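You operate a simulated robot arm through the tools that you are given. There is no shell and no other tool. Be economical: measure what you need, move in short steps, check, and stop when the job is done.

You are at the controls of a simulated robot arm. One attempt, no reset.

TASK
Label the bundle of white bags and put it in the turquoise tray.
Fine: load it in the band machine's sliding tray, push the small white pad at LABEL, bring the sliding tray back to LOAD; the other bundles stay unlabelled where they lie.

Only the result counts: the job must be done as asked and must still hold three seconds after the hand-in. Knocking over, shifting, dropping, spilling or breaking anything else fails it.

THE ROBOT
A 6-joint arm with a two-finger parallel gripper, fixed in place. Base frame: the origin is at the foot of the arm, x ahead of it, y to its left, z up. Lengths are in mm, angles in degrees, forces in N, time in s.
With the tool pointing down near the work surface it reaches from about 220 to 660 mm from the base axis. Its first joint turns from -66.0 to 66.0 degrees. Payload 2.9 kg.
The TCP is the grasp point between the finger pads, 30 mm short of the fingertips. In the tool frame z runs along the fingers and y along their closing line. Largest opening 110 mm; finger width 20, thickness 10; the body of the gripper, 48 by 112 mm, starts 55 mm behind the TCP.
Orientation is that of the tool frame in the base frame, as a unit quaternion [x, y, z, w]. With the fingers straight down and closing along the base's y, the tool's x points along the base's -x, its y along +y and its z along -z.

THE INTERFACE
- The arm moves only by the tool drive_tool. Its argument "plan" is a list of rows, each an object of numbers (a shift or turn left out is 0, a gripper value left out holds the last): "dx", "dy", "dz": the shift along the base's x, y, z in mm; "rx", "ry", "rz": the turn, a rotation vector about the base's x, y, z in degrees. In form: [{"dx": .., "dy": .., "dz": .., "rx": .., "ry": .., "rz": ..}, ...]. A call has 1 to 12 rows; each row shifts and turns the commanded pose from where the row before left it. "claw" is the opening, from 0 (shut) to 1 (fully open), set as the call begins (left out, the last holds). Each row takes 0.2 s and may step no farther than 50 mm and 8.6 degrees from the row before; otherwise, or with a gripper value out of range, the whole call is refused. A pose out of reach is approached as far as the arm can. The call stops where the force on the tool passes 60 N (or 10 N more than at its start, if that is more) or the arm is blocked; 0.2 s more then pass. The fingers move at their own pace (about 108 mm/s each) and stop on an object; they squeeze with about 23 N. The grip force told is the motor's: it shows also when the fingers shut on nothing. Time passes only in rows, and 0.2 s behind the last, so rows that do not move let the fingers close. It gives the time, the measured TCP pose, the force on the tool (base axes), the opening and the grip force at its end, in the units of the frame above (readings bear some noise), with the torque about the TCP (base axes, N m) and any sound that the robot's microphone picked up, and new pictures: "show" is both (left out), scene, wrist or none.
- Cameras (640 x 400 px; columns grow to the right, rows downward): "scene" is fixed at [76.5, 439.6, 1374.4]; the picture's right is [-0.75, -0.67, 0.00], its down [-0.44, 0.49, -0.76] and it looks along [0.50, -0.56, -0.66] (base axes); focal length 214 px, centre (320, 200). "wrist" rides on the gripper at [73, 17, -103] in the tool frame; the picture's right is [-0.23, 0.97, 0.00], its down [-0.76, -0.18, -0.62] and it looks along [-0.61, -0.14, 0.78] (tool axes); focal length 222 px, centre (320, 200). There is no depth. A picture from a camera that has moved, and an enlarged one, comes with that camera's place and axes in the base frame and with its lens.
- enlarge(camera, box): a new picture of the part [left, top, right, bottom] of that camera's present view, enlarged. The clock stands still meanwhile.
- sign_off(): hands the job in; it is judged then, once.

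Go step by step. Nothing tells you positions but the pictures and the camera data: compare them with the known pose of the tool, close in by small moves and look again before you grip or let go. The budget is 120 turns and 200 pictures, counting those below and the enlarged ones. Unless the task says otherwise, let go and move clear before handing in, and close with one line.

The tools are called after "Emit:" by a JSON object that holds its "api" and its "payload". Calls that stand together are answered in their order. drive_tool: Moves the arm, as the interface text tells. Its arguments: {"type":"object","properties":{"plan":{"type":"array"},"claw":{"type":"number"},"show":{"type":"string","enum":["both","scene","wrist","none"]}},"required":["plan"]} The other tools are called the same way: enlarge (camera, box) takes an enlarged picture of a part of a camera's view; sign_off () hands the job in.

At the start:

```text
time_s: 0.0
tool_pos: [384.4, 52.5, 1291.2]
tool_rot: [0.0, 1.0, 0.0, 0.0]
wrist_force: [-0.5, -0.5, -0.1]
moment: [0.01, -0.01, -0.02]
finger_gap: 110.5
grasp_force: 0.1
```

scene: 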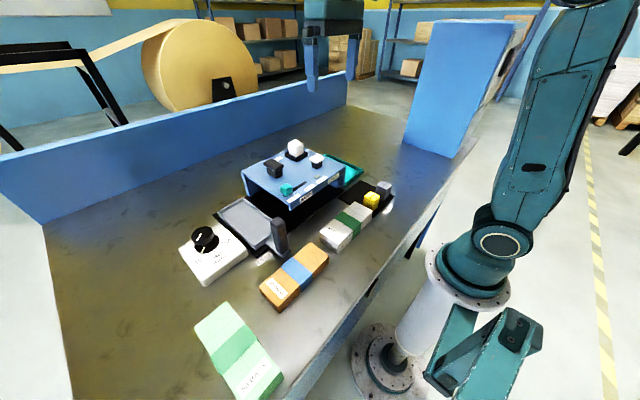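
wrist: 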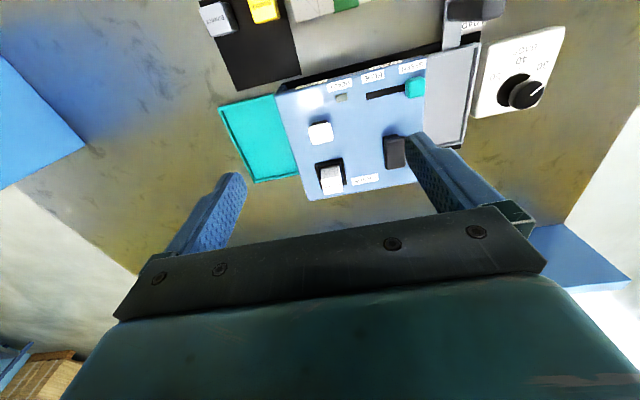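

I see a table with a blue band machine, a sliding tray on its left, a turquoise tray behind it and several bundles. I'll take enlarged views first.

Emit:
{"api": "enlarge", "payload": {"camera": "scene", "box": [170, 120, 410, 270]}}

Emit:
{"api": "enlarge", "payload": {"camera": "wrist", "box": [180, 0, 580, 220]}}

Emit:
{"api": "enlarge", "payload": {"camera": "scene", "box": [170, 220, 350, 400]}}

```text
2.67 times, centred on (290, 195) of scene
camera zoom: at [76.5, 439.6, 1374.4], right [-0.75, -0.67, 0.0], down [-0.44, 0.49, -0.76], along [0.5, -0.56, -0.66], focal length 572 px, centre (400, 213)
```

zoom: 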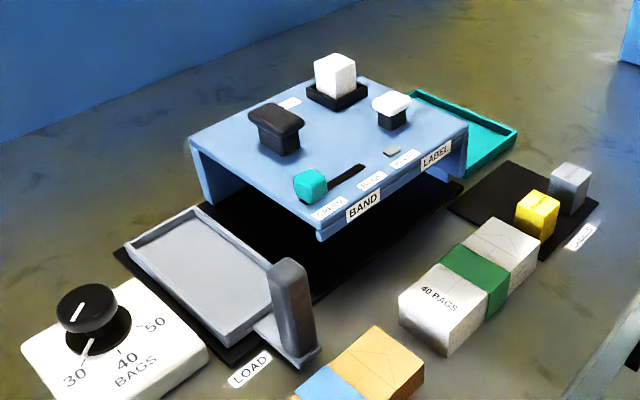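

```text
1.60 times, centred on (380, 110) of wrist
camera zoom: at [312.0, 68.6, 1395.1], right [0.23, 0.97, 0.0], down [0.76, -0.18, 0.62], along [0.61, -0.14, -0.78], focal length 355 px, centre (224, 344)
```

zoom: 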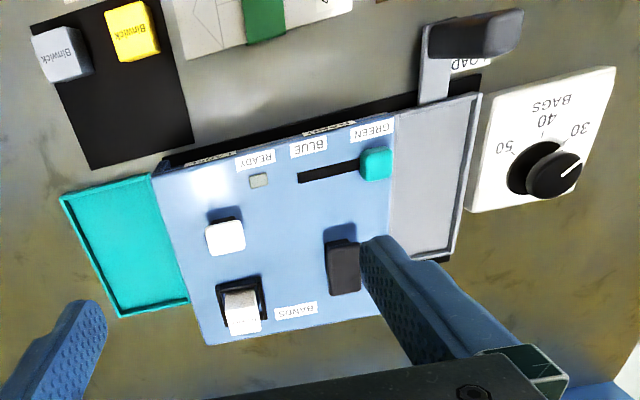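

```text
2.22 times, centred on (260, 310) of scene
camera zoom: at [76.5, 439.6, 1374.4], right [-0.75, -0.67, 0.0], down [-0.44, 0.49, -0.76], along [0.5, -0.56, -0.66], focal length 477 px, centre (453, -44)
```

zoom: 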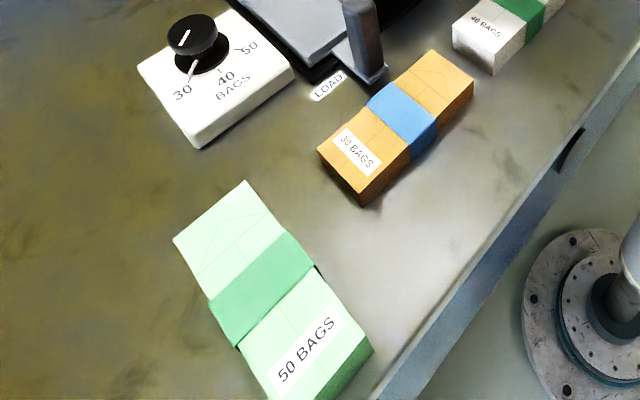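

The settings matter here: the dial, a colour slider, a white block in a holder, and spare blocks marked "Binwick". I'll move the wrist camera closer to read them.

Emit:
{"api": "drive_tool", "payload": {"plan": [{"dx": -27, "dy": -10, "dz": -28}, {"dx": -27, "dy": -10, "dz": -28}, {"dx": -27, "dy": -10, "dz": -28}, {"dx": -27, "dy": -10, "dz": -28}, {"dx": -27, "dy": -10, "dz": -28}]}}

```text
time_s: 1.2
tool_pos: [251.3, 1.7, 1151.2]
tool_rot: [0.0, 1.0, 0.0, -0.001]
wrist_force: [-0.4, -0.8, -0.7]
moment: [-0.01, 0.01, 0.01]
finger_gap: 110.1
grasp_force: 0.1
camera wrist: at [178.7, 18.1, 1253.6], right [0.23, 0.97, 0.0], down [0.76, -0.18, 0.62], along [0.61, -0.14, -0.78], focal length 222 px, centre (320, 200)
```

scene: 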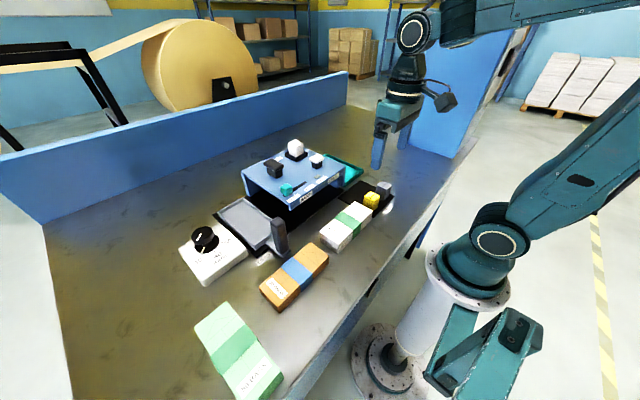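
wrist: 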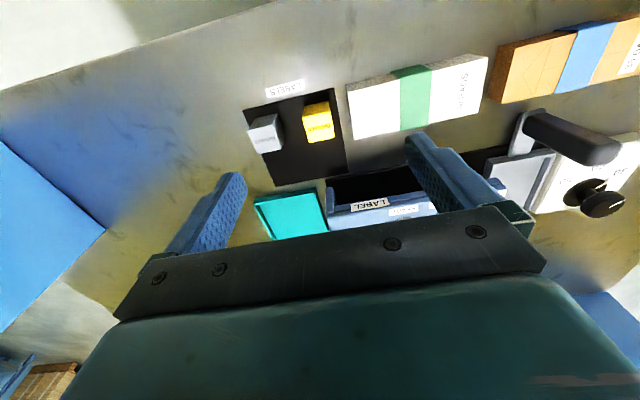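

Emit:
{"api": "enlarge", "payload": {"camera": "wrist", "box": [230, 70, 350, 145]}}

Emit:
{"api": "enlarge", "payload": {"camera": "scene", "box": [235, 130, 365, 211]}}

Emit:
{"api": "enlarge", "payload": {"camera": "scene", "box": [310, 165, 410, 255]}}

Emit:
{"api": "enlarge", "payload": {"camera": "scene", "box": [175, 190, 305, 290]}}

```text
5.33 times, centred on (290, 108) of wrist
camera zoom: at [178.7, 18.1, 1253.6], right [0.23, 0.97, 0.0], down [0.76, -0.18, 0.62], along [0.61, -0.14, -0.78], focal length 1185 px, centre (480, 693)
```

zoom: 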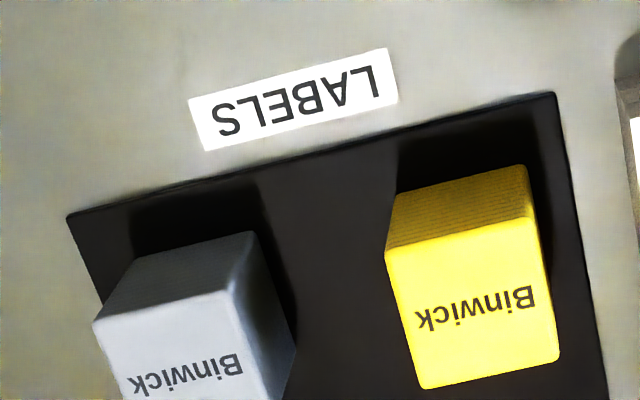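

```text
4.92 times, centred on (300, 170) of scene
camera zoom: at [76.5, 439.6, 1374.4], right [-0.75, -0.67, 0.0], down [-0.44, 0.49, -0.76], along [0.5, -0.56, -0.66], focal length 1056 px, centre (418, 345)
```

zoom: 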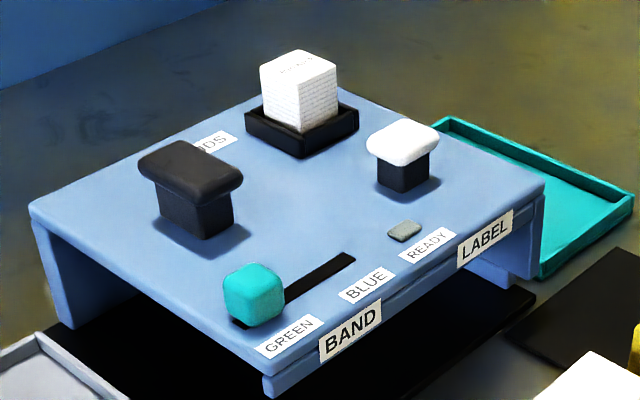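

```text
4.44 times, centred on (360, 210) of scene
camera zoom: at [76.5, 439.6, 1374.4], right [-0.75, -0.67, 0.0], down [-0.44, 0.49, -0.76], along [0.5, -0.56, -0.66], focal length 953 px, centre (142, 156)
```

zoom: 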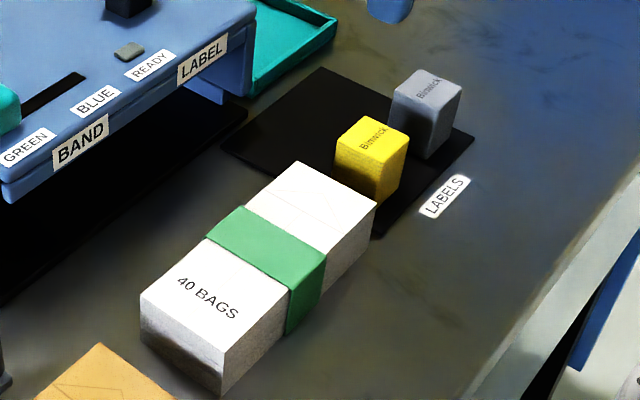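

```text
4.00 times, centred on (240, 240) of scene
camera zoom: at [76.5, 439.6, 1374.4], right [-0.75, -0.67, 0.0], down [-0.44, 0.49, -0.76], along [0.5, -0.56, -0.66], focal length 858 px, centre (640, 40)
```

zoom: 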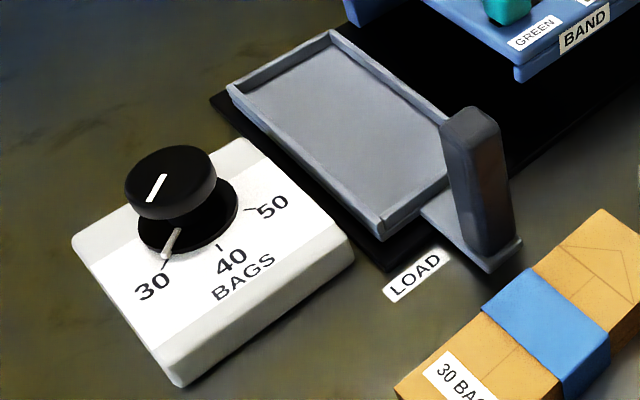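

Emit:
{"api": "drive_tool", "payload": {"plan": [{"dx": 45, "dy": 10, "dz": 15}, {"dx": 45, "dy": 10, "dz": 15}, {"dx": 30, "dy": 10, "dz": 10}], "show": "wrist"}}

Emit:
{"api": "enlarge", "payload": {"camera": "scene", "box": [270, 130, 330, 170]}}

```text
time_s: 2.0
tool_pos: [371.3, 31.5, 1192.8]
tool_rot: [0.0, 1.0, 0.001, 0.001]
wrist_force: [-0.4, 0.5, -0.8]
moment: [-0.03, 0.01, 0.01]
finger_gap: 110.1
grasp_force: 0.1
camera wrist: at [298.3, 48.5, 1296.5], right [0.23, 0.97, 0.0], down [0.76, -0.18, 0.62], along [0.61, -0.14, -0.78], focal length 222 px, centre (320, 200)
```

wrist: 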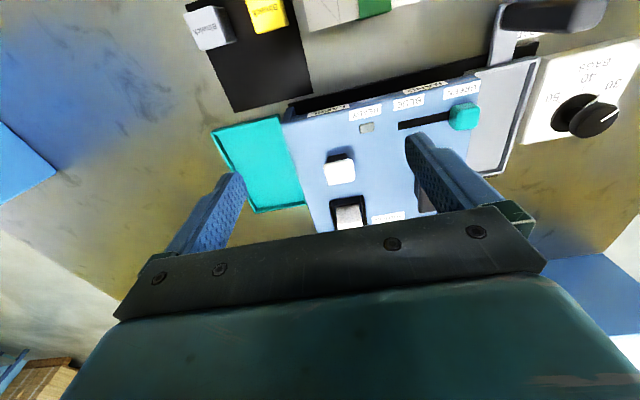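

```text
10.00 times, centred on (300, 150) of scene
camera zoom: at [76.5, 439.6, 1374.4], right [-0.75, -0.67, 0.0], down [-0.44, 0.49, -0.76], along [0.5, -0.56, -0.66], focal length 2145 px, centre (520, 700)
```

zoom: 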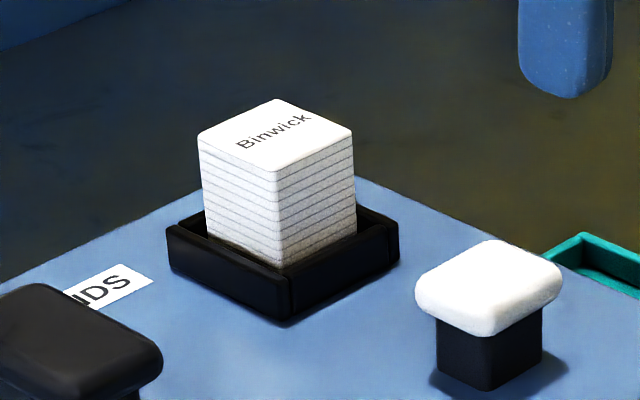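

The machine is already loaded with white "Binwick" labels, and the bundle reads 40 BAGS and has its green band. I put it near (274, 117), long side along y. I'll turn the gripper and hover above it.

Emit:
{"api": "drive_tool", "payload": {"plan": [{"dx": -8.8, "dy": 7.8, "dz": -12, "rz": 8.182}, {"dx": -8.8, "dy": 7.8, "dz": -12, "rz": 8.182}, {"dx": -8.8, "dy": 7.8, "dz": -12, "rz": 8.182}, {"dx": -8.8, "dy": 7.8, "dz": -12, "rz": 8.182}, {"dx": -8.8, "dy": 7.8, "dz": -12, "rz": 8.182}, {"dx": -8.8, "dy": 7.8, "dz": -12, "rz": 8.182}, {"dx": -8.8, "dy": 7.8, "dz": -12, "rz": 8.182}, {"dx": -8.8, "dy": 7.8, "dz": -12, "rz": 8.182}, {"dx": -8.8, "dy": 7.8, "dz": -12, "rz": 8.182}, {"dx": -8.8, "dy": 7.8, "dz": -12, "rz": 8.182}, {"dx": -8.8, "dy": 7.8, "dz": -12, "rz": 8.182}]}}

```text
time_s: 4.4
tool_pos: [272.1, 118.1, 1059.8]
tool_rot: [0.708, -0.707, 0.0, 0.001]
wrist_force: [-1.0, 0.0, 0.4]
moment: [0.02, -0.03, 0.0]
finger_gap: 109.9
grasp_force: 0.1
camera wrist: at [256.1, 45.2, 1162.6], right [-0.97, 0.23, 0.0], down [0.18, 0.76, 0.62], along [0.14, 0.61, -0.78], focal length 222 px, centre (320, 200)
```

scene: 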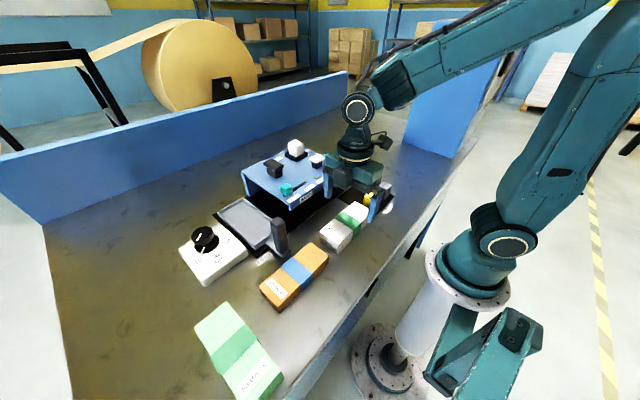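
wrist: 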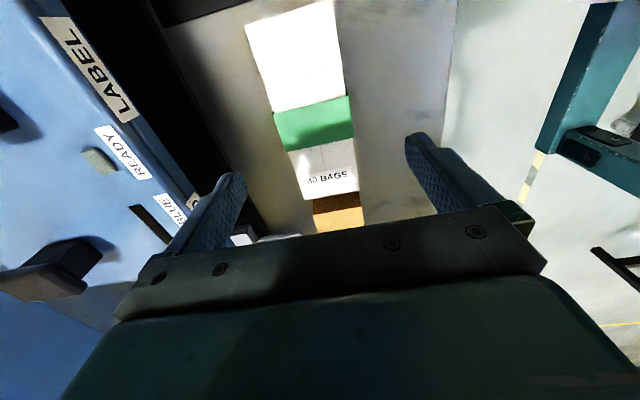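

The bundle's top face spans about x 246–305, y 36–187, near z 975. I'll centre over it and come down partway to check.

Emit:
{"api": "drive_tool", "payload": {"plan": [{"dx": 3.4, "dy": -6, "dz": -25}, {"dz": -25}, {"dz": -20}]}}

Emit:
{"api": "enlarge", "payload": {"camera": "scene", "box": [310, 165, 410, 255]}}

```text
time_s: 5.2
tool_pos: [278.7, 110.3, 989.5]
tool_rot: [-0.707, 0.708, 0.0, 0.001]
wrist_force: [-0.6, 0.3, -0.6]
moment: [-0.01, 0.05, -0.01]
finger_gap: 110.2
grasp_force: 0.1
camera wrist: at [260.9, 38.1, 1093.2], right [-0.97, 0.23, 0.0], down [0.18, 0.76, 0.62], along [0.14, 0.61, -0.78], focal length 222 px, centre (320, 200)
```

scene: 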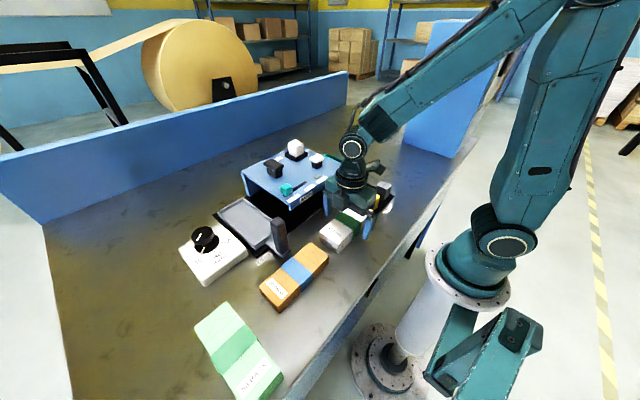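
wrist: 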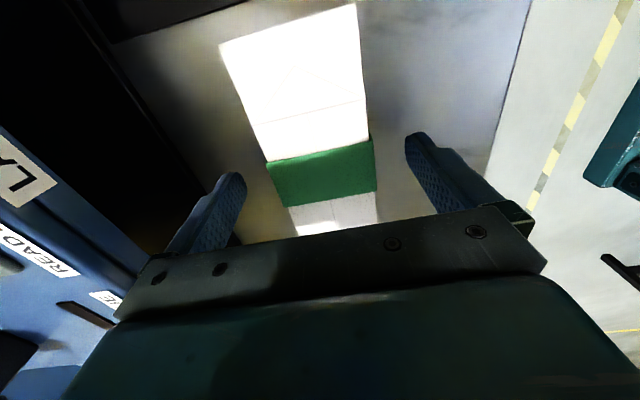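

```text
4.44 times, centred on (360, 210) of scene
camera zoom: at [76.5, 439.6, 1374.4], right [-0.75, -0.67, 0.0], down [-0.44, 0.49, -0.76], along [0.5, -0.56, -0.66], focal length 953 px, centre (142, 156)
```

zoom: 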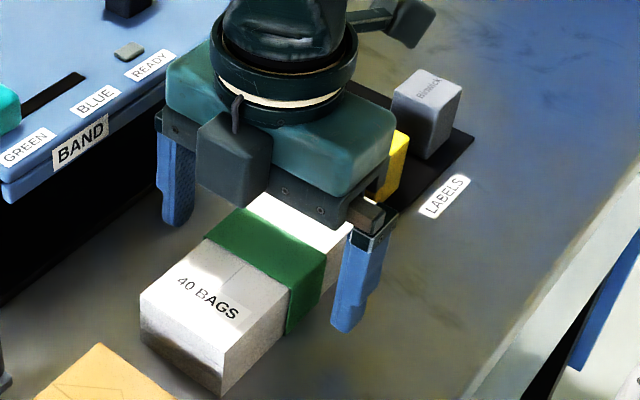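

The bundle measures about 59 × 150 × 34 mm with its top at z ≈ 977, and the fingers straddle it cleanly. I'll go 5 mm lower, grip, and lift slightly.

Emit:
{"api": "drive_tool", "payload": {"plan": [{"dx": -2.5, "dy": 1, "dz": -5}], "show": "none"}}

Emit:
{"api": "drive_tool", "payload": {"plan": [{}, {}, {}, {}], "claw": 0.0, "show": "none"}}

Emit:
{"api": "drive_tool", "payload": {"plan": [{"dz": 10}, {"dz": 30}, {"dz": 40}, {"dz": 45}, {"dz": 35}]}}

```text
time_s: 5.6
tool_pos: [274.4, 112.2, 985.2]
tool_rot: [-0.706, 0.708, 0.0, -0.001]
wrist_force: [-0.1, -0.6, 0.1]
moment: [0.01, 0.0, 0.03]
finger_gap: 110.1
grasp_force: 0.1
```

```text
time_s: 6.6
tool_pos: [275.0, 110.8, 985.3]
tool_rot: [0.708, -0.706, 0.0, 0.0]
wrist_force: [0.1, -0.2, 0.1]
moment: [0.02, 0.0, 0.03]
finger_gap: 59.5
grasp_force: 23.3
```

```text
time_s: 7.8
tool_pos: [272.5, 113.8, 1145.0]
tool_rot: [0.707, -0.707, -0.001, 0.001]
wrist_force: [-0.4, 1.0, -0.5]
moment: [0.0, -0.03, 0.0]
finger_gap: 0.2
grasp_force: 22.9
camera wrist: at [256.7, 41.2, 1248.7], right [-0.97, 0.23, 0.0], down [0.18, 0.76, 0.62], along [0.14, 0.61, -0.78], focal length 222 px, centre (320, 200)
```

scene: 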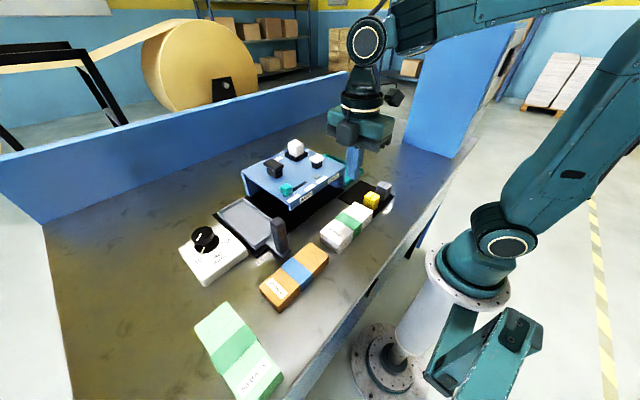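
wrist: 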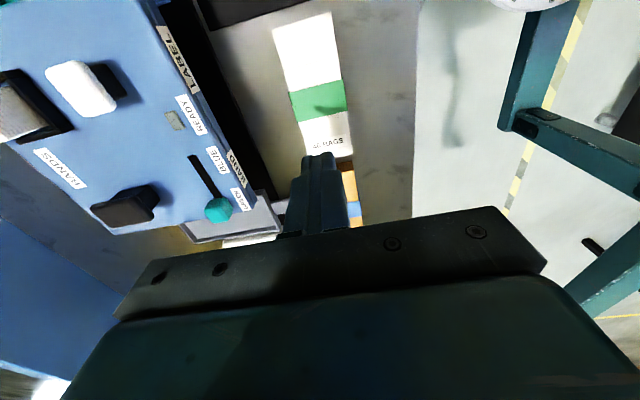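

The bundle slipped out of the shallow grip and stayed in place. I'll grip deeper and lift gently.

Emit:
{"api": "drive_tool", "payload": {"plan": [{}, {}, {}, {"dx": 1, "dz": -45}, {"dz": -45}, {"dz": -45}, {"dz": -20}], "claw": 1.0, "show": "wrist"}}

Emit:
{"api": "drive_tool", "payload": {"plan": [{"dz": -6}, {"dz": -5}, {"dz": -2}], "show": "none"}}

Emit:
{"api": "enlarge", "payload": {"camera": "scene", "box": [310, 165, 410, 255]}}

```text
time_s: 9.4
tool_pos: [274.5, 115.5, 989.7]
tool_rot: [-0.707, 0.707, 0.0, 0.001]
wrist_force: [-0.2, 0.8, 0.2]
moment: [0.02, 0.02, -0.03]
finger_gap: 109.8
grasp_force: 0.1
camera wrist: at [258.0, 42.6, 1092.9], right [-0.97, 0.23, 0.0], down [0.18, 0.76, 0.62], along [0.14, 0.61, -0.78], focal length 222 px, centre (320, 200)
```

wrist: 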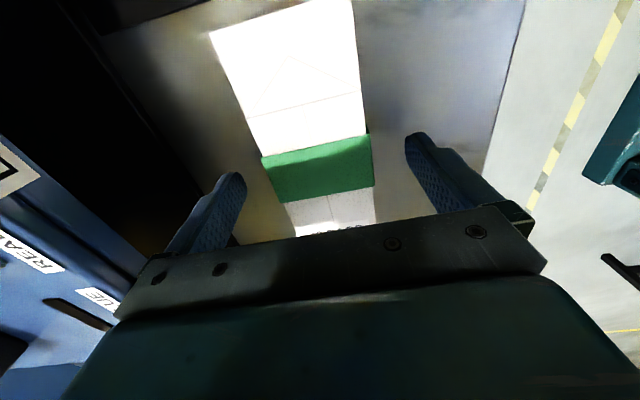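

```text
time_s: 10.2
tool_pos: [275.0, 114.9, 977.3]
tool_rot: [-0.707, 0.707, 0.0, 0.0]
wrist_force: [-0.1, -0.2, 0.1]
moment: [-0.03, 0.03, -0.03]
finger_gap: 110.2
grasp_force: 0.1
```

```text
4.44 times, centred on (360, 210) of scene
camera zoom: at [76.5, 439.6, 1374.4], right [-0.75, -0.67, 0.0], down [-0.44, 0.49, -0.76], along [0.5, -0.56, -0.66], focal length 953 px, centre (142, 156)
```

zoom: 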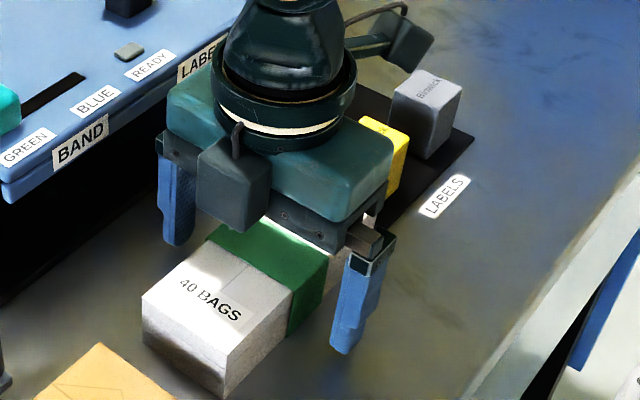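

Still no contact with the table; I'll lower a bit more, watching the force.

Emit:
{"api": "drive_tool", "payload": {"plan": [{"dz": -2}, {"dz": -2}, {}], "show": "none"}}

Emit:
{"api": "enlarge", "payload": {"camera": "scene", "box": [340, 210, 390, 255]}}

```text
time_s: 11.0
tool_pos: [274.7, 112.8, 971.2]
tool_rot: [-0.707, 0.707, 0.0, 0.0]
wrist_force: [-0.5, 0.0, 0.6]
moment: [0.02, -0.01, -0.01]
finger_gap: 110.1
grasp_force: 0.1
```

```text
8.89 times, centred on (365, 232) of scene
camera zoom: at [76.5, 439.6, 1374.4], right [-0.75, -0.67, 0.0], down [-0.44, 0.49, -0.76], along [0.5, -0.56, -0.66], focal length 1906 px, centre (-80, -89)
```

zoom: 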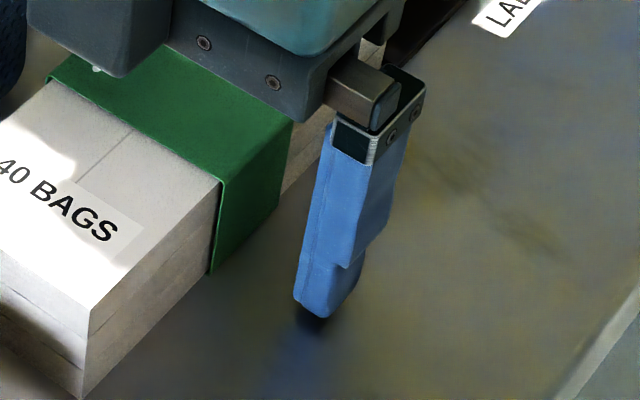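

The tips are just above the table. I'll grip and lift slowly.

Emit:
{"api": "drive_tool", "payload": {"plan": [{}, {}, {}, {}, {}], "claw": 0.0, "show": "none"}}

Emit:
{"api": "drive_tool", "payload": {"plan": [{"dz": 3}, {"dz": 5}, {"dz": 6}, {"dz": 6}]}}

```text
time_s: 12.2
tool_pos: [274.8, 114.0, 972.5]
tool_rot: [0.708, -0.707, -0.001, -0.001]
wrist_force: [-0.1, 0.3, 0.0]
moment: [-0.02, 0.0, 0.05]
finger_gap: 59.4
grasp_force: 23.8
```

```text
time_s: 13.2
tool_pos: [274.2, 112.8, 993.0]
tool_rot: [0.707, -0.707, 0.0, -0.001]
wrist_force: [0.4, 0.3, -1.7]
moment: [0.03, 0.01, -0.03]
finger_gap: 59.9
grasp_force: 23.1
camera wrist: at [257.7, 40.7, 1096.4], right [-0.97, 0.23, 0.0], down [0.18, 0.76, 0.62], along [0.14, 0.61, -0.78], focal length 222 px, centre (320, 200)
```

scene: 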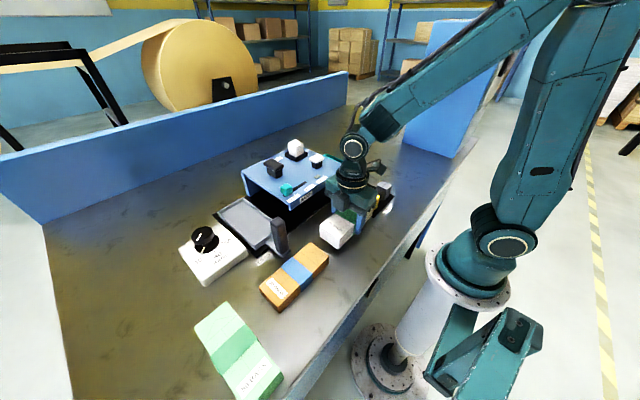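
wrist: 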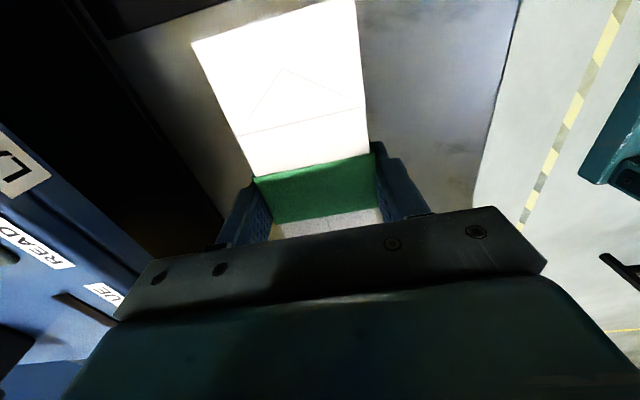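

Now it holds. I'll lift further and turn back so the long side lies along x, then look at the sliding tray.

Emit:
{"api": "drive_tool", "payload": {"plan": [{"dz": 12}, {"dz": 16}, {"dz": 16}, {"dz": 16}, {"dz": 16}, {"dz": 16}, {"dz": 16}, {"dz": 16}], "show": "none"}}

Emit:
{"api": "drive_tool", "payload": {"plan": [{"dx": 8, "dy": 10, "rz": -8.182}, {"dx": 8, "dy": 10, "rz": -8.182}, {"dx": 8, "dy": 10, "rz": -8.182}, {"dx": 8, "dy": 10, "rz": -8.182}, {"dx": 8, "dy": 10, "rz": -8.182}, {"dx": 8, "dy": 10, "rz": -8.182}, {"dx": 8, "dy": 10, "rz": -8.182}, {"dx": 8, "dy": 10, "rz": -8.182}, {"dx": 8, "dy": 10, "rz": -8.182}, {"dx": 8, "dy": 10, "rz": -8.182}, {"dx": 8, "dy": 10, "rz": -8.18}]}}

```text
time_s: 15.0
tool_pos: [273.1, 114.0, 1118.1]
tool_rot: [0.707, -0.707, -0.001, 0.0]
wrist_force: [0.7, -0.1, -2.0]
moment: [0.04, -0.01, -0.01]
finger_gap: 59.7
grasp_force: 23.4
```

```text
time_s: 17.4
tool_pos: [360.9, 223.2, 1117.5]
tool_rot: [0.001, 1.0, 0.0, 0.0]
wrist_force: [-0.5, -0.2, -0.6]
moment: [-0.01, 0.0, -0.01]
finger_gap: 59.8
grasp_force: 23.3
camera wrist: at [289.0, 240.0, 1221.5], right [0.23, 0.97, 0.0], down [0.76, -0.18, 0.62], along [0.61, -0.14, -0.78], focal length 222 px, centre (320, 200)
```

scene: 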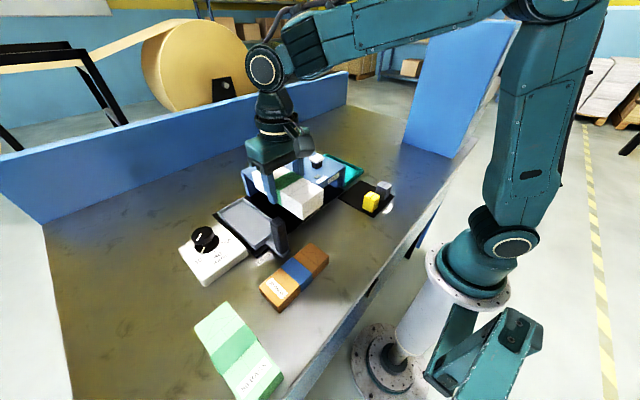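
wrist: 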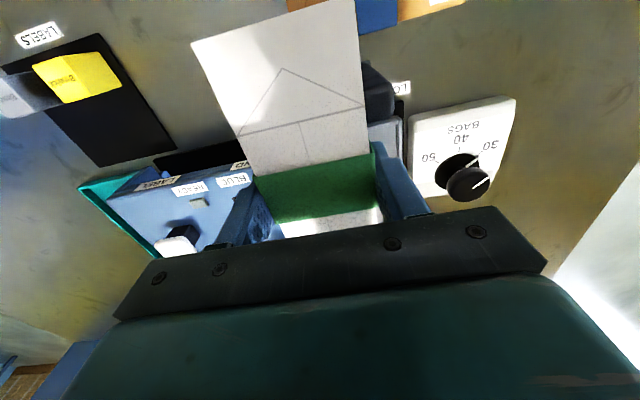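

Emit:
{"api": "enlarge", "payload": {"camera": "scene", "box": [205, 185, 295, 265]}}

Emit:
{"api": "enlarge", "payload": {"camera": "scene", "box": [240, 150, 330, 225]}}

```text
5.00 times, centred on (250, 225) of scene
camera zoom: at [76.5, 439.6, 1374.4], right [-0.75, -0.67, 0.0], down [-0.44, 0.49, -0.76], along [0.5, -0.56, -0.66], focal length 1072 px, centre (670, 75)
```

zoom: 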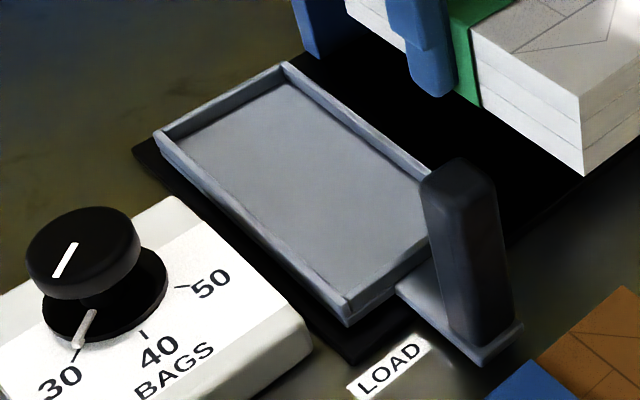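

```text
5.33 times, centred on (285, 188) of scene
camera zoom: at [76.5, 439.6, 1374.4], right [-0.75, -0.67, 0.0], down [-0.44, 0.49, -0.76], along [0.5, -0.56, -0.66], focal length 1144 px, centre (507, 267)
```

zoom: 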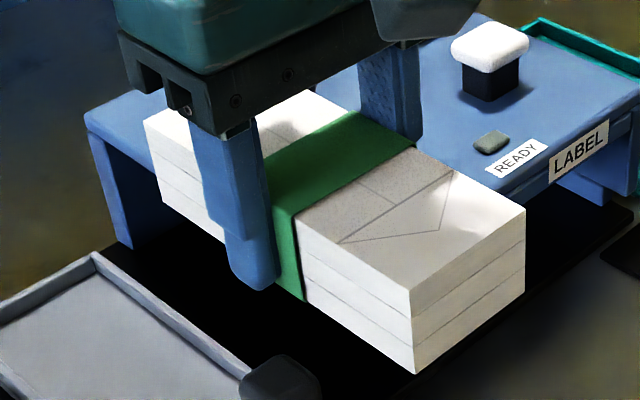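

The sliding tray's rim top is near z 964, outer extents about x 395–567 and y 232–314. I'll move over its centre and come down partway.

Emit:
{"api": "drive_tool", "payload": {"plan": [{"dx": 20, "dy": 8}, {"dx": 20, "dy": 8}, {"dx": 20, "dy": 8}, {"dx": 20, "dy": 9}, {"dx": 20, "dy": 9}, {"dx": 19, "dy": 8}, {"dz": -20}, {"dz": -20}, {"dz": -20}, {"dz": -15}]}}

Emit:
{"api": "enlarge", "payload": {"camera": "scene", "box": [205, 175, 305, 265]}}

```text
time_s: 19.6
tool_pos: [480.5, 272.1, 1042.0]
tool_rot: [0.0, 1.0, 0.0, 0.002]
wrist_force: [-0.3, 0.0, -1.1]
moment: [0.01, -0.01, -0.01]
finger_gap: 59.8
grasp_force: 23.1
camera wrist: at [408.5, 289.6, 1144.3], right [0.23, 0.97, 0.0], down [0.76, -0.18, 0.62], along [0.61, -0.14, -0.78], focal length 222 px, centre (320, 200)
```

scene: 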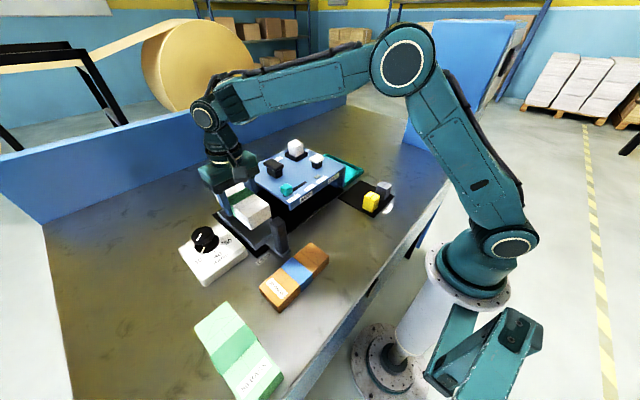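
wrist: 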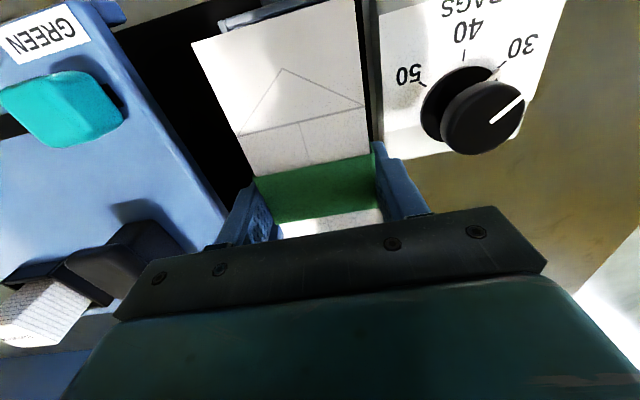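

```text
4.44 times, centred on (255, 220) of scene
camera zoom: at [76.5, 439.6, 1374.4], right [-0.75, -0.67, 0.0], down [-0.44, 0.49, -0.76], along [0.5, -0.56, -0.66], focal length 953 px, centre (609, 111)
```

zoom: 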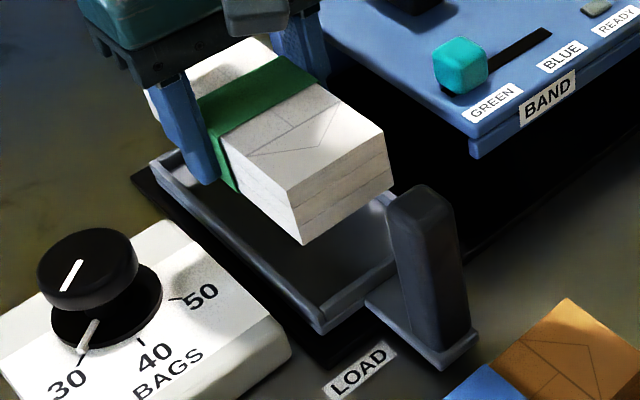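

Aligned with my estimates. Lowering until the bundle is just above the rim and looking again.

Emit:
{"api": "drive_tool", "payload": {"plan": [{"dz": -12}, {"dz": -12}, {"dz": -8}, {"dz": -4}]}}

Emit:
{"api": "enlarge", "payload": {"camera": "scene", "box": [205, 175, 305, 265]}}

```text
time_s: 20.6
tool_pos: [482.0, 273.4, 1005.7]
tool_rot: [0.0, 1.0, 0.0, 0.0]
wrist_force: [1.1, -0.4, -1.0]
moment: [0.01, -0.08, -0.06]
finger_gap: 59.6
grasp_force: 22.6
camera wrist: at [409.8, 290.2, 1109.1], right [0.23, 0.97, 0.0], down [0.76, -0.18, 0.62], along [0.61, -0.14, -0.78], focal length 222 px, centre (320, 200)
```

scene: 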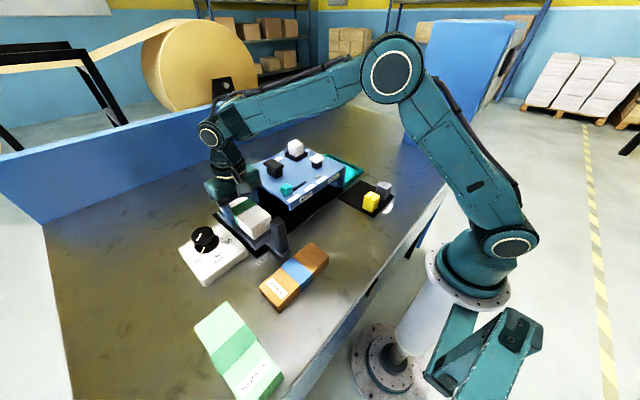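
wrist: 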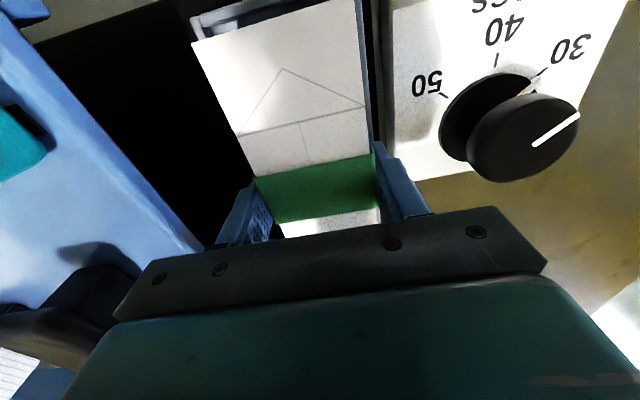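

```text
4.44 times, centred on (255, 220) of scene
camera zoom: at [76.5, 439.6, 1374.4], right [-0.75, -0.67, 0.0], down [-0.44, 0.49, -0.76], along [0.5, -0.56, -0.66], focal length 953 px, centre (609, 111)
```

zoom: 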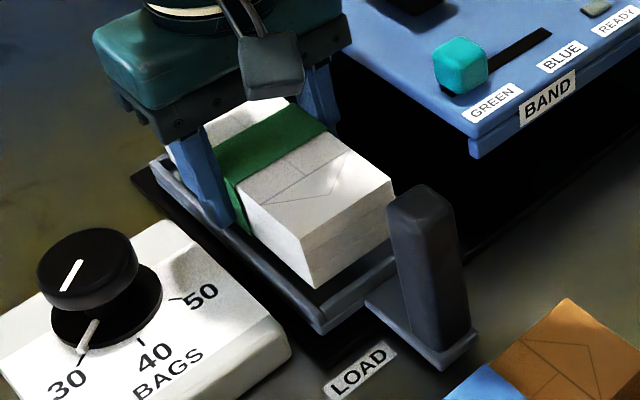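

Emit:
{"api": "drive_tool", "payload": {"plan": [{"dz": -3}, {"dz": -3}, {"dz": -2}], "show": "none"}}

Emit:
{"api": "enlarge", "payload": {"camera": "scene", "box": [225, 190, 295, 255]}}

Emit:
{"api": "enlarge", "payload": {"camera": "wrist", "box": [170, 0, 450, 175]}}

```text
time_s: 21.4
tool_pos: [481.8, 272.0, 998.3]
tool_rot: [0.0, 1.0, 0.001, 0.001]
wrist_force: [-1.8, -2.7, 8.2]
moment: [0.24, 0.14, 0.09]
finger_gap: 59.5
grasp_force: 23.2
```

```text
6.15 times, centred on (260, 222) of scene
camera zoom: at [76.3, 439.5, 1374.5], right [-0.75, -0.67, 0.0], down [-0.44, 0.49, -0.76], along [0.5, -0.56, -0.66], focal length 1320 px, centre (689, 62)
```

zoom: 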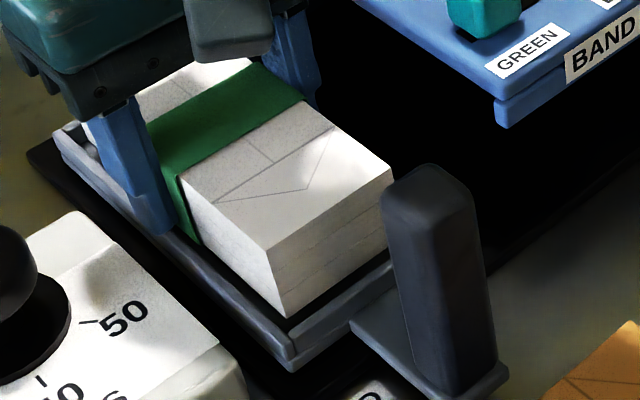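

```text
2.29 times, centred on (310, 88) of wrist
camera zoom: at [409.6, 289.5, 1102.2], right [0.23, 0.97, 0.0], down [0.76, -0.18, 0.62], along [0.61, -0.14, -0.78], focal length 508 px, centre (343, 457)
```

zoom: 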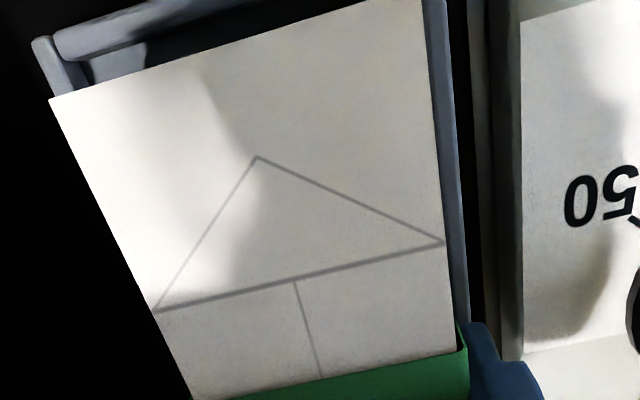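

Light contact: the left fingertip rests on the tray rim, and the bundle sits about 2 mm off-centre toward +y. I'll lift a touch, shift −2 mm in y and release gently into the tray.

Emit:
{"api": "drive_tool", "payload": {"plan": [{"dz": 2}, {"dy": -2}, {"dx": -1}, {}], "show": "none"}}

Emit:
{"api": "drive_tool", "payload": {"plan": [{}, {}, {}], "claw": 0.68}}

Emit:
{"api": "enlarge", "payload": {"camera": "scene", "box": [225, 190, 295, 255]}}

Emit:
{"api": "enlarge", "payload": {"camera": "wrist", "box": [170, 0, 450, 175]}}

```text
time_s: 22.4
tool_pos: [479.9, 272.0, 1000.1]
tool_rot: [0.0, 1.0, 0.0, 0.0]
wrist_force: [-0.4, -0.2, -1.0]
moment: [-0.02, 0.03, -0.01]
finger_gap: 59.6
grasp_force: 23.2
```

```text
time_s: 23.2
tool_pos: [479.7, 271.3, 999.8]
tool_rot: [0.0, 1.0, 0.0, 0.001]
wrist_force: [1.0, 0.3, -0.1]
moment: [0.0, -0.01, 0.03]
finger_gap: 75.0
grasp_force: 0.0
camera wrist: at [408.0, 287.8, 1103.3], right [0.23, 0.97, 0.0], down [0.76, -0.18, 0.62], along [0.61, -0.14, -0.78], focal length 222 px, centre (320, 200)
```

scene: 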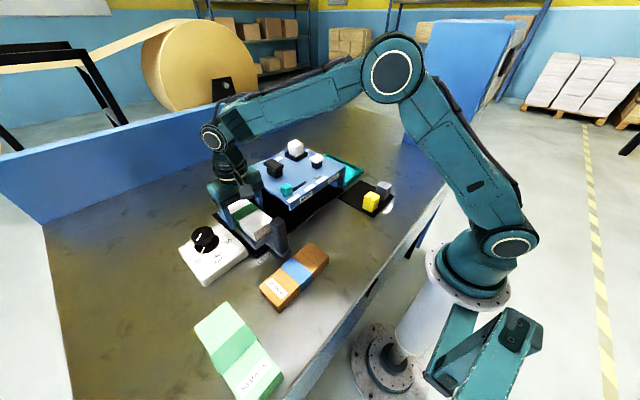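
wrist: 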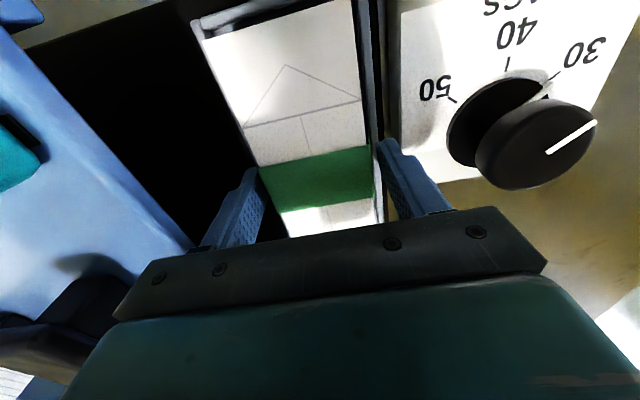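

```text
6.15 times, centred on (260, 222) of scene
camera zoom: at [76.5, 439.6, 1374.4], right [-0.75, -0.67, 0.0], down [-0.44, 0.49, -0.76], along [0.5, -0.56, -0.66], focal length 1320 px, centre (689, 62)
```

zoom: 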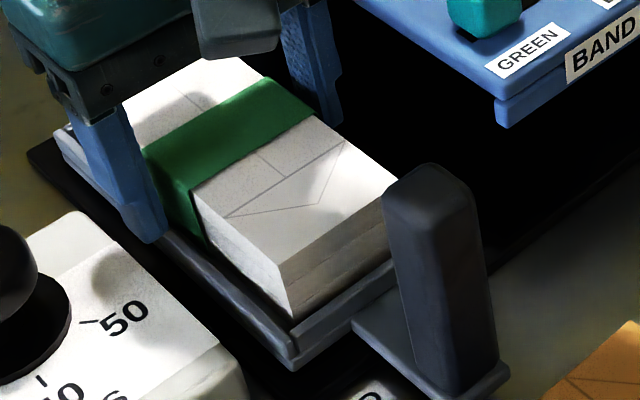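

```text
2.29 times, centred on (310, 88) of wrist
camera zoom: at [408.0, 287.8, 1103.3], right [0.23, 0.97, 0.0], down [0.76, -0.18, 0.62], along [0.61, -0.14, -0.78], focal length 508 px, centre (343, 457)
```

zoom: 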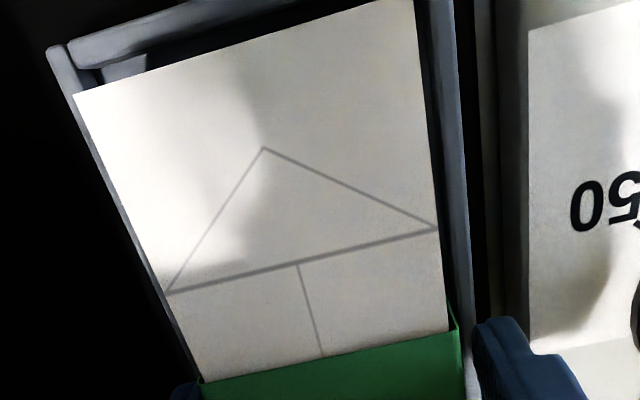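

The bundle sits inside the tray rims. Now I'll rise and move back to look at the handle and the stations.

Emit:
{"api": "drive_tool", "payload": {"plan": [{"dz": 20}, {"dz": 40}, {"dz": 45}, {"dx": -45, "dy": -5}, {"dx": -45, "dy": -5}, {"dx": -45, "dz": 20, "dy": -30}, {"dx": -45, "dz": 20, "dy": -40}]}}

```text
refused: row 6 steps farther than a row can; nothing moved
```

Emit:
{"api": "drive_tool", "payload": {"plan": [{"dz": 20}, {"dz": 40}, {"dz": 45}, {"dx": -45, "dy": -5}, {"dx": -45, "dy": -5}, {"dx": -30, "dz": 20, "dy": -30}, {"dx": -30, "dz": 20, "dy": -30}]}}

```text
time_s: 24.8
tool_pos: [332.3, 200.2, 1147.9]
tool_rot: [0.0, 1.0, -0.001, -0.001]
wrist_force: [-0.8, -1.0, -0.6]
moment: [0.05, -0.02, 0.02]
finger_gap: 74.5
grasp_force: 0.1
camera wrist: at [259.6, 216.0, 1250.4], right [0.23, 0.97, 0.0], down [0.76, -0.18, 0.62], along [0.61, -0.14, -0.78], focal length 222 px, centre (320, 200)
```

scene: 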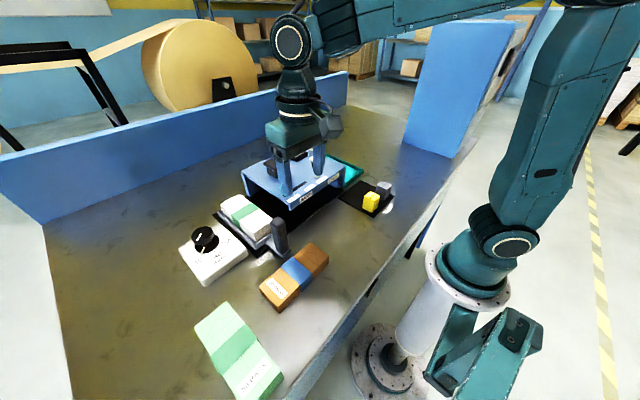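
wrist: 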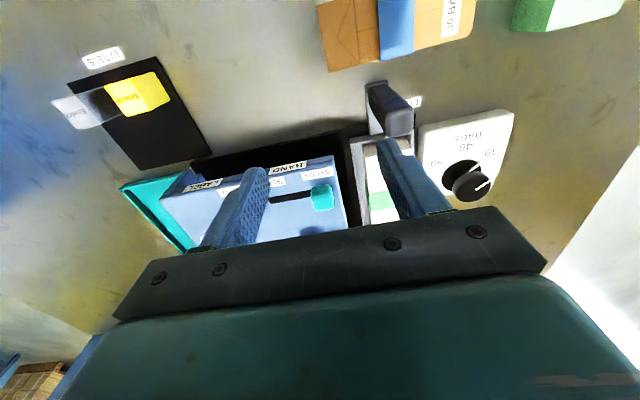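

Emit:
{"api": "enlarge", "payload": {"camera": "scene", "box": [205, 160, 365, 265]}}

Emit:
{"api": "enlarge", "payload": {"camera": "wrist", "box": [160, 60, 460, 250]}}

```text
3.81 times, centred on (285, 212) of scene
camera zoom: at [76.5, 439.6, 1374.4], right [-0.75, -0.67, 0.0], down [-0.44, 0.49, -0.76], along [0.5, -0.56, -0.66], focal length 817 px, centre (453, 152)
```

zoom: 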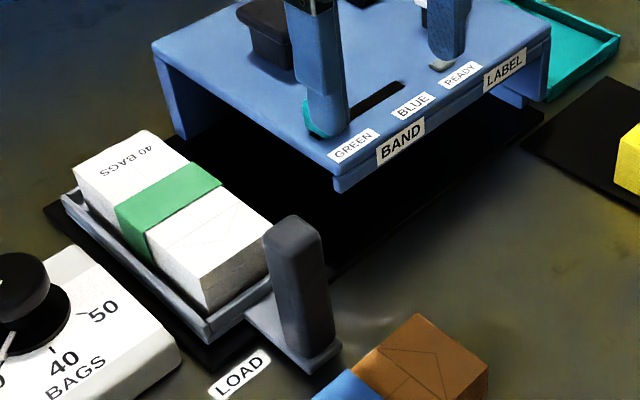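

```text
2.11 times, centred on (310, 155) of wrist
camera zoom: at [259.6, 216.0, 1250.4], right [0.23, 0.97, 0.0], down [0.76, -0.18, 0.62], along [0.61, -0.14, -0.78], focal length 468 px, centre (341, 295)
```

zoom: 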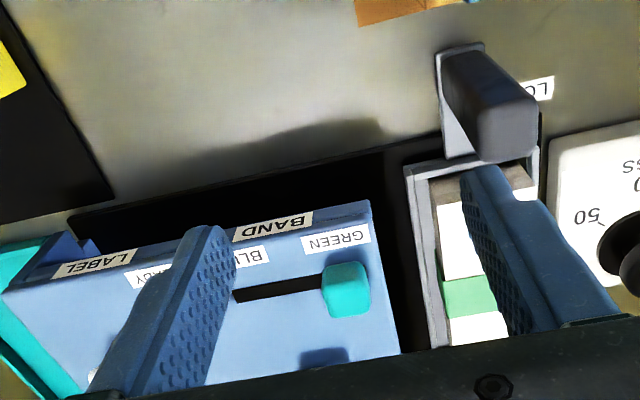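

I place the handle near (345, 270) with its top at z ≈ 1047, and the LABEL station near y ≈ 40. I'll move above the handle and come down around it.

Emit:
{"api": "drive_tool", "payload": {"plan": [{"dx": 6, "dy": 35}, {"dx": 6, "dy": 35}, {"dz": -20}, {"dz": -20}, {"dz": -20}]}}

Emit:
{"api": "enlarge", "payload": {"camera": "scene", "box": [235, 160, 335, 265]}}

```text
time_s: 26.0
tool_pos: [342.1, 272.1, 1083.9]
tool_rot: [0.0, 1.0, 0.0, 0.0]
wrist_force: [0.3, 0.0, 0.3]
moment: [0.01, 0.0, 0.01]
finger_gap: 74.9
grasp_force: 0.0
camera wrist: at [270.5, 287.5, 1187.9], right [0.23, 0.97, 0.0], down [0.76, -0.18, 0.62], along [0.61, -0.14, -0.78], focal length 222 px, centre (320, 200)
```

scene: 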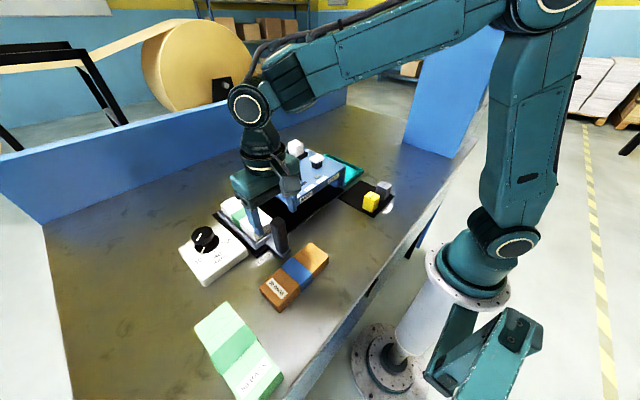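
wrist: 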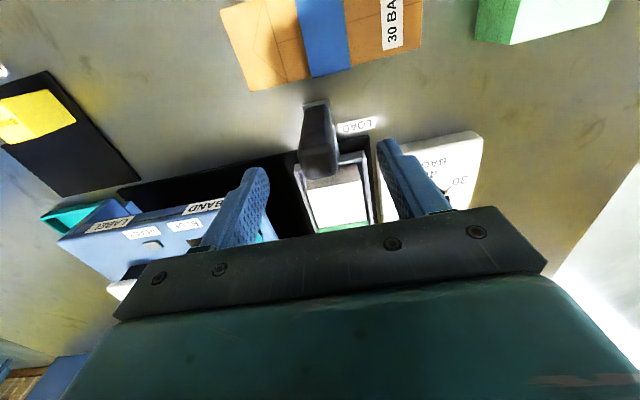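

```text
3.81 times, centred on (285, 212) of scene
camera zoom: at [76.5, 439.6, 1374.4], right [-0.75, -0.67, 0.0], down [-0.44, 0.49, -0.76], along [0.5, -0.56, -0.66], focal length 817 px, centre (453, 152)
```

zoom: 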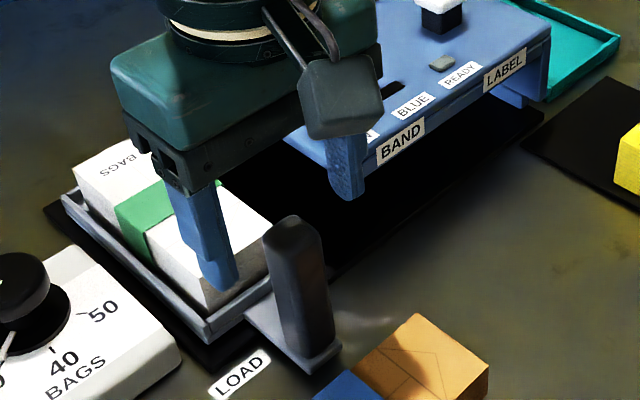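

Emit:
{"api": "drive_tool", "payload": {"plan": [{"dy": -1, "dz": -15}, {"dz": -15}, {"dz": -15}, {"dz": -10}], "show": "wrist"}}

Emit:
{"api": "enlarge", "payload": {"camera": "scene", "box": [235, 160, 335, 265]}}

```text
time_s: 27.0
tool_pos: [341.4, 270.8, 1030.5]
tool_rot: [0.001, 1.0, 0.0, 0.001]
wrist_force: [-0.4, -0.1, -0.5]
moment: [0.0, 0.03, -0.02]
finger_gap: 74.7
grasp_force: 0.1
camera wrist: at [269.4, 286.9, 1133.0], right [0.23, 0.97, 0.0], down [0.76, -0.18, 0.62], along [0.61, -0.14, -0.78], focal length 222 px, centre (320, 200)
```

wrist: 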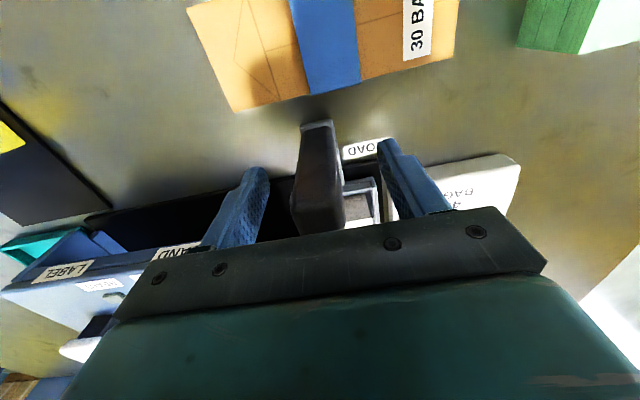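

```text
3.81 times, centred on (285, 212) of scene
camera zoom: at [76.5, 439.6, 1374.4], right [-0.75, -0.67, 0.0], down [-0.44, 0.49, -0.76], along [0.5, -0.56, -0.66], focal length 817 px, centre (453, 152)
```

zoom: 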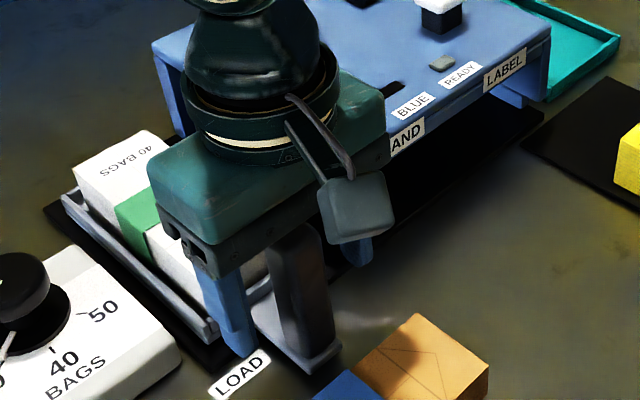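

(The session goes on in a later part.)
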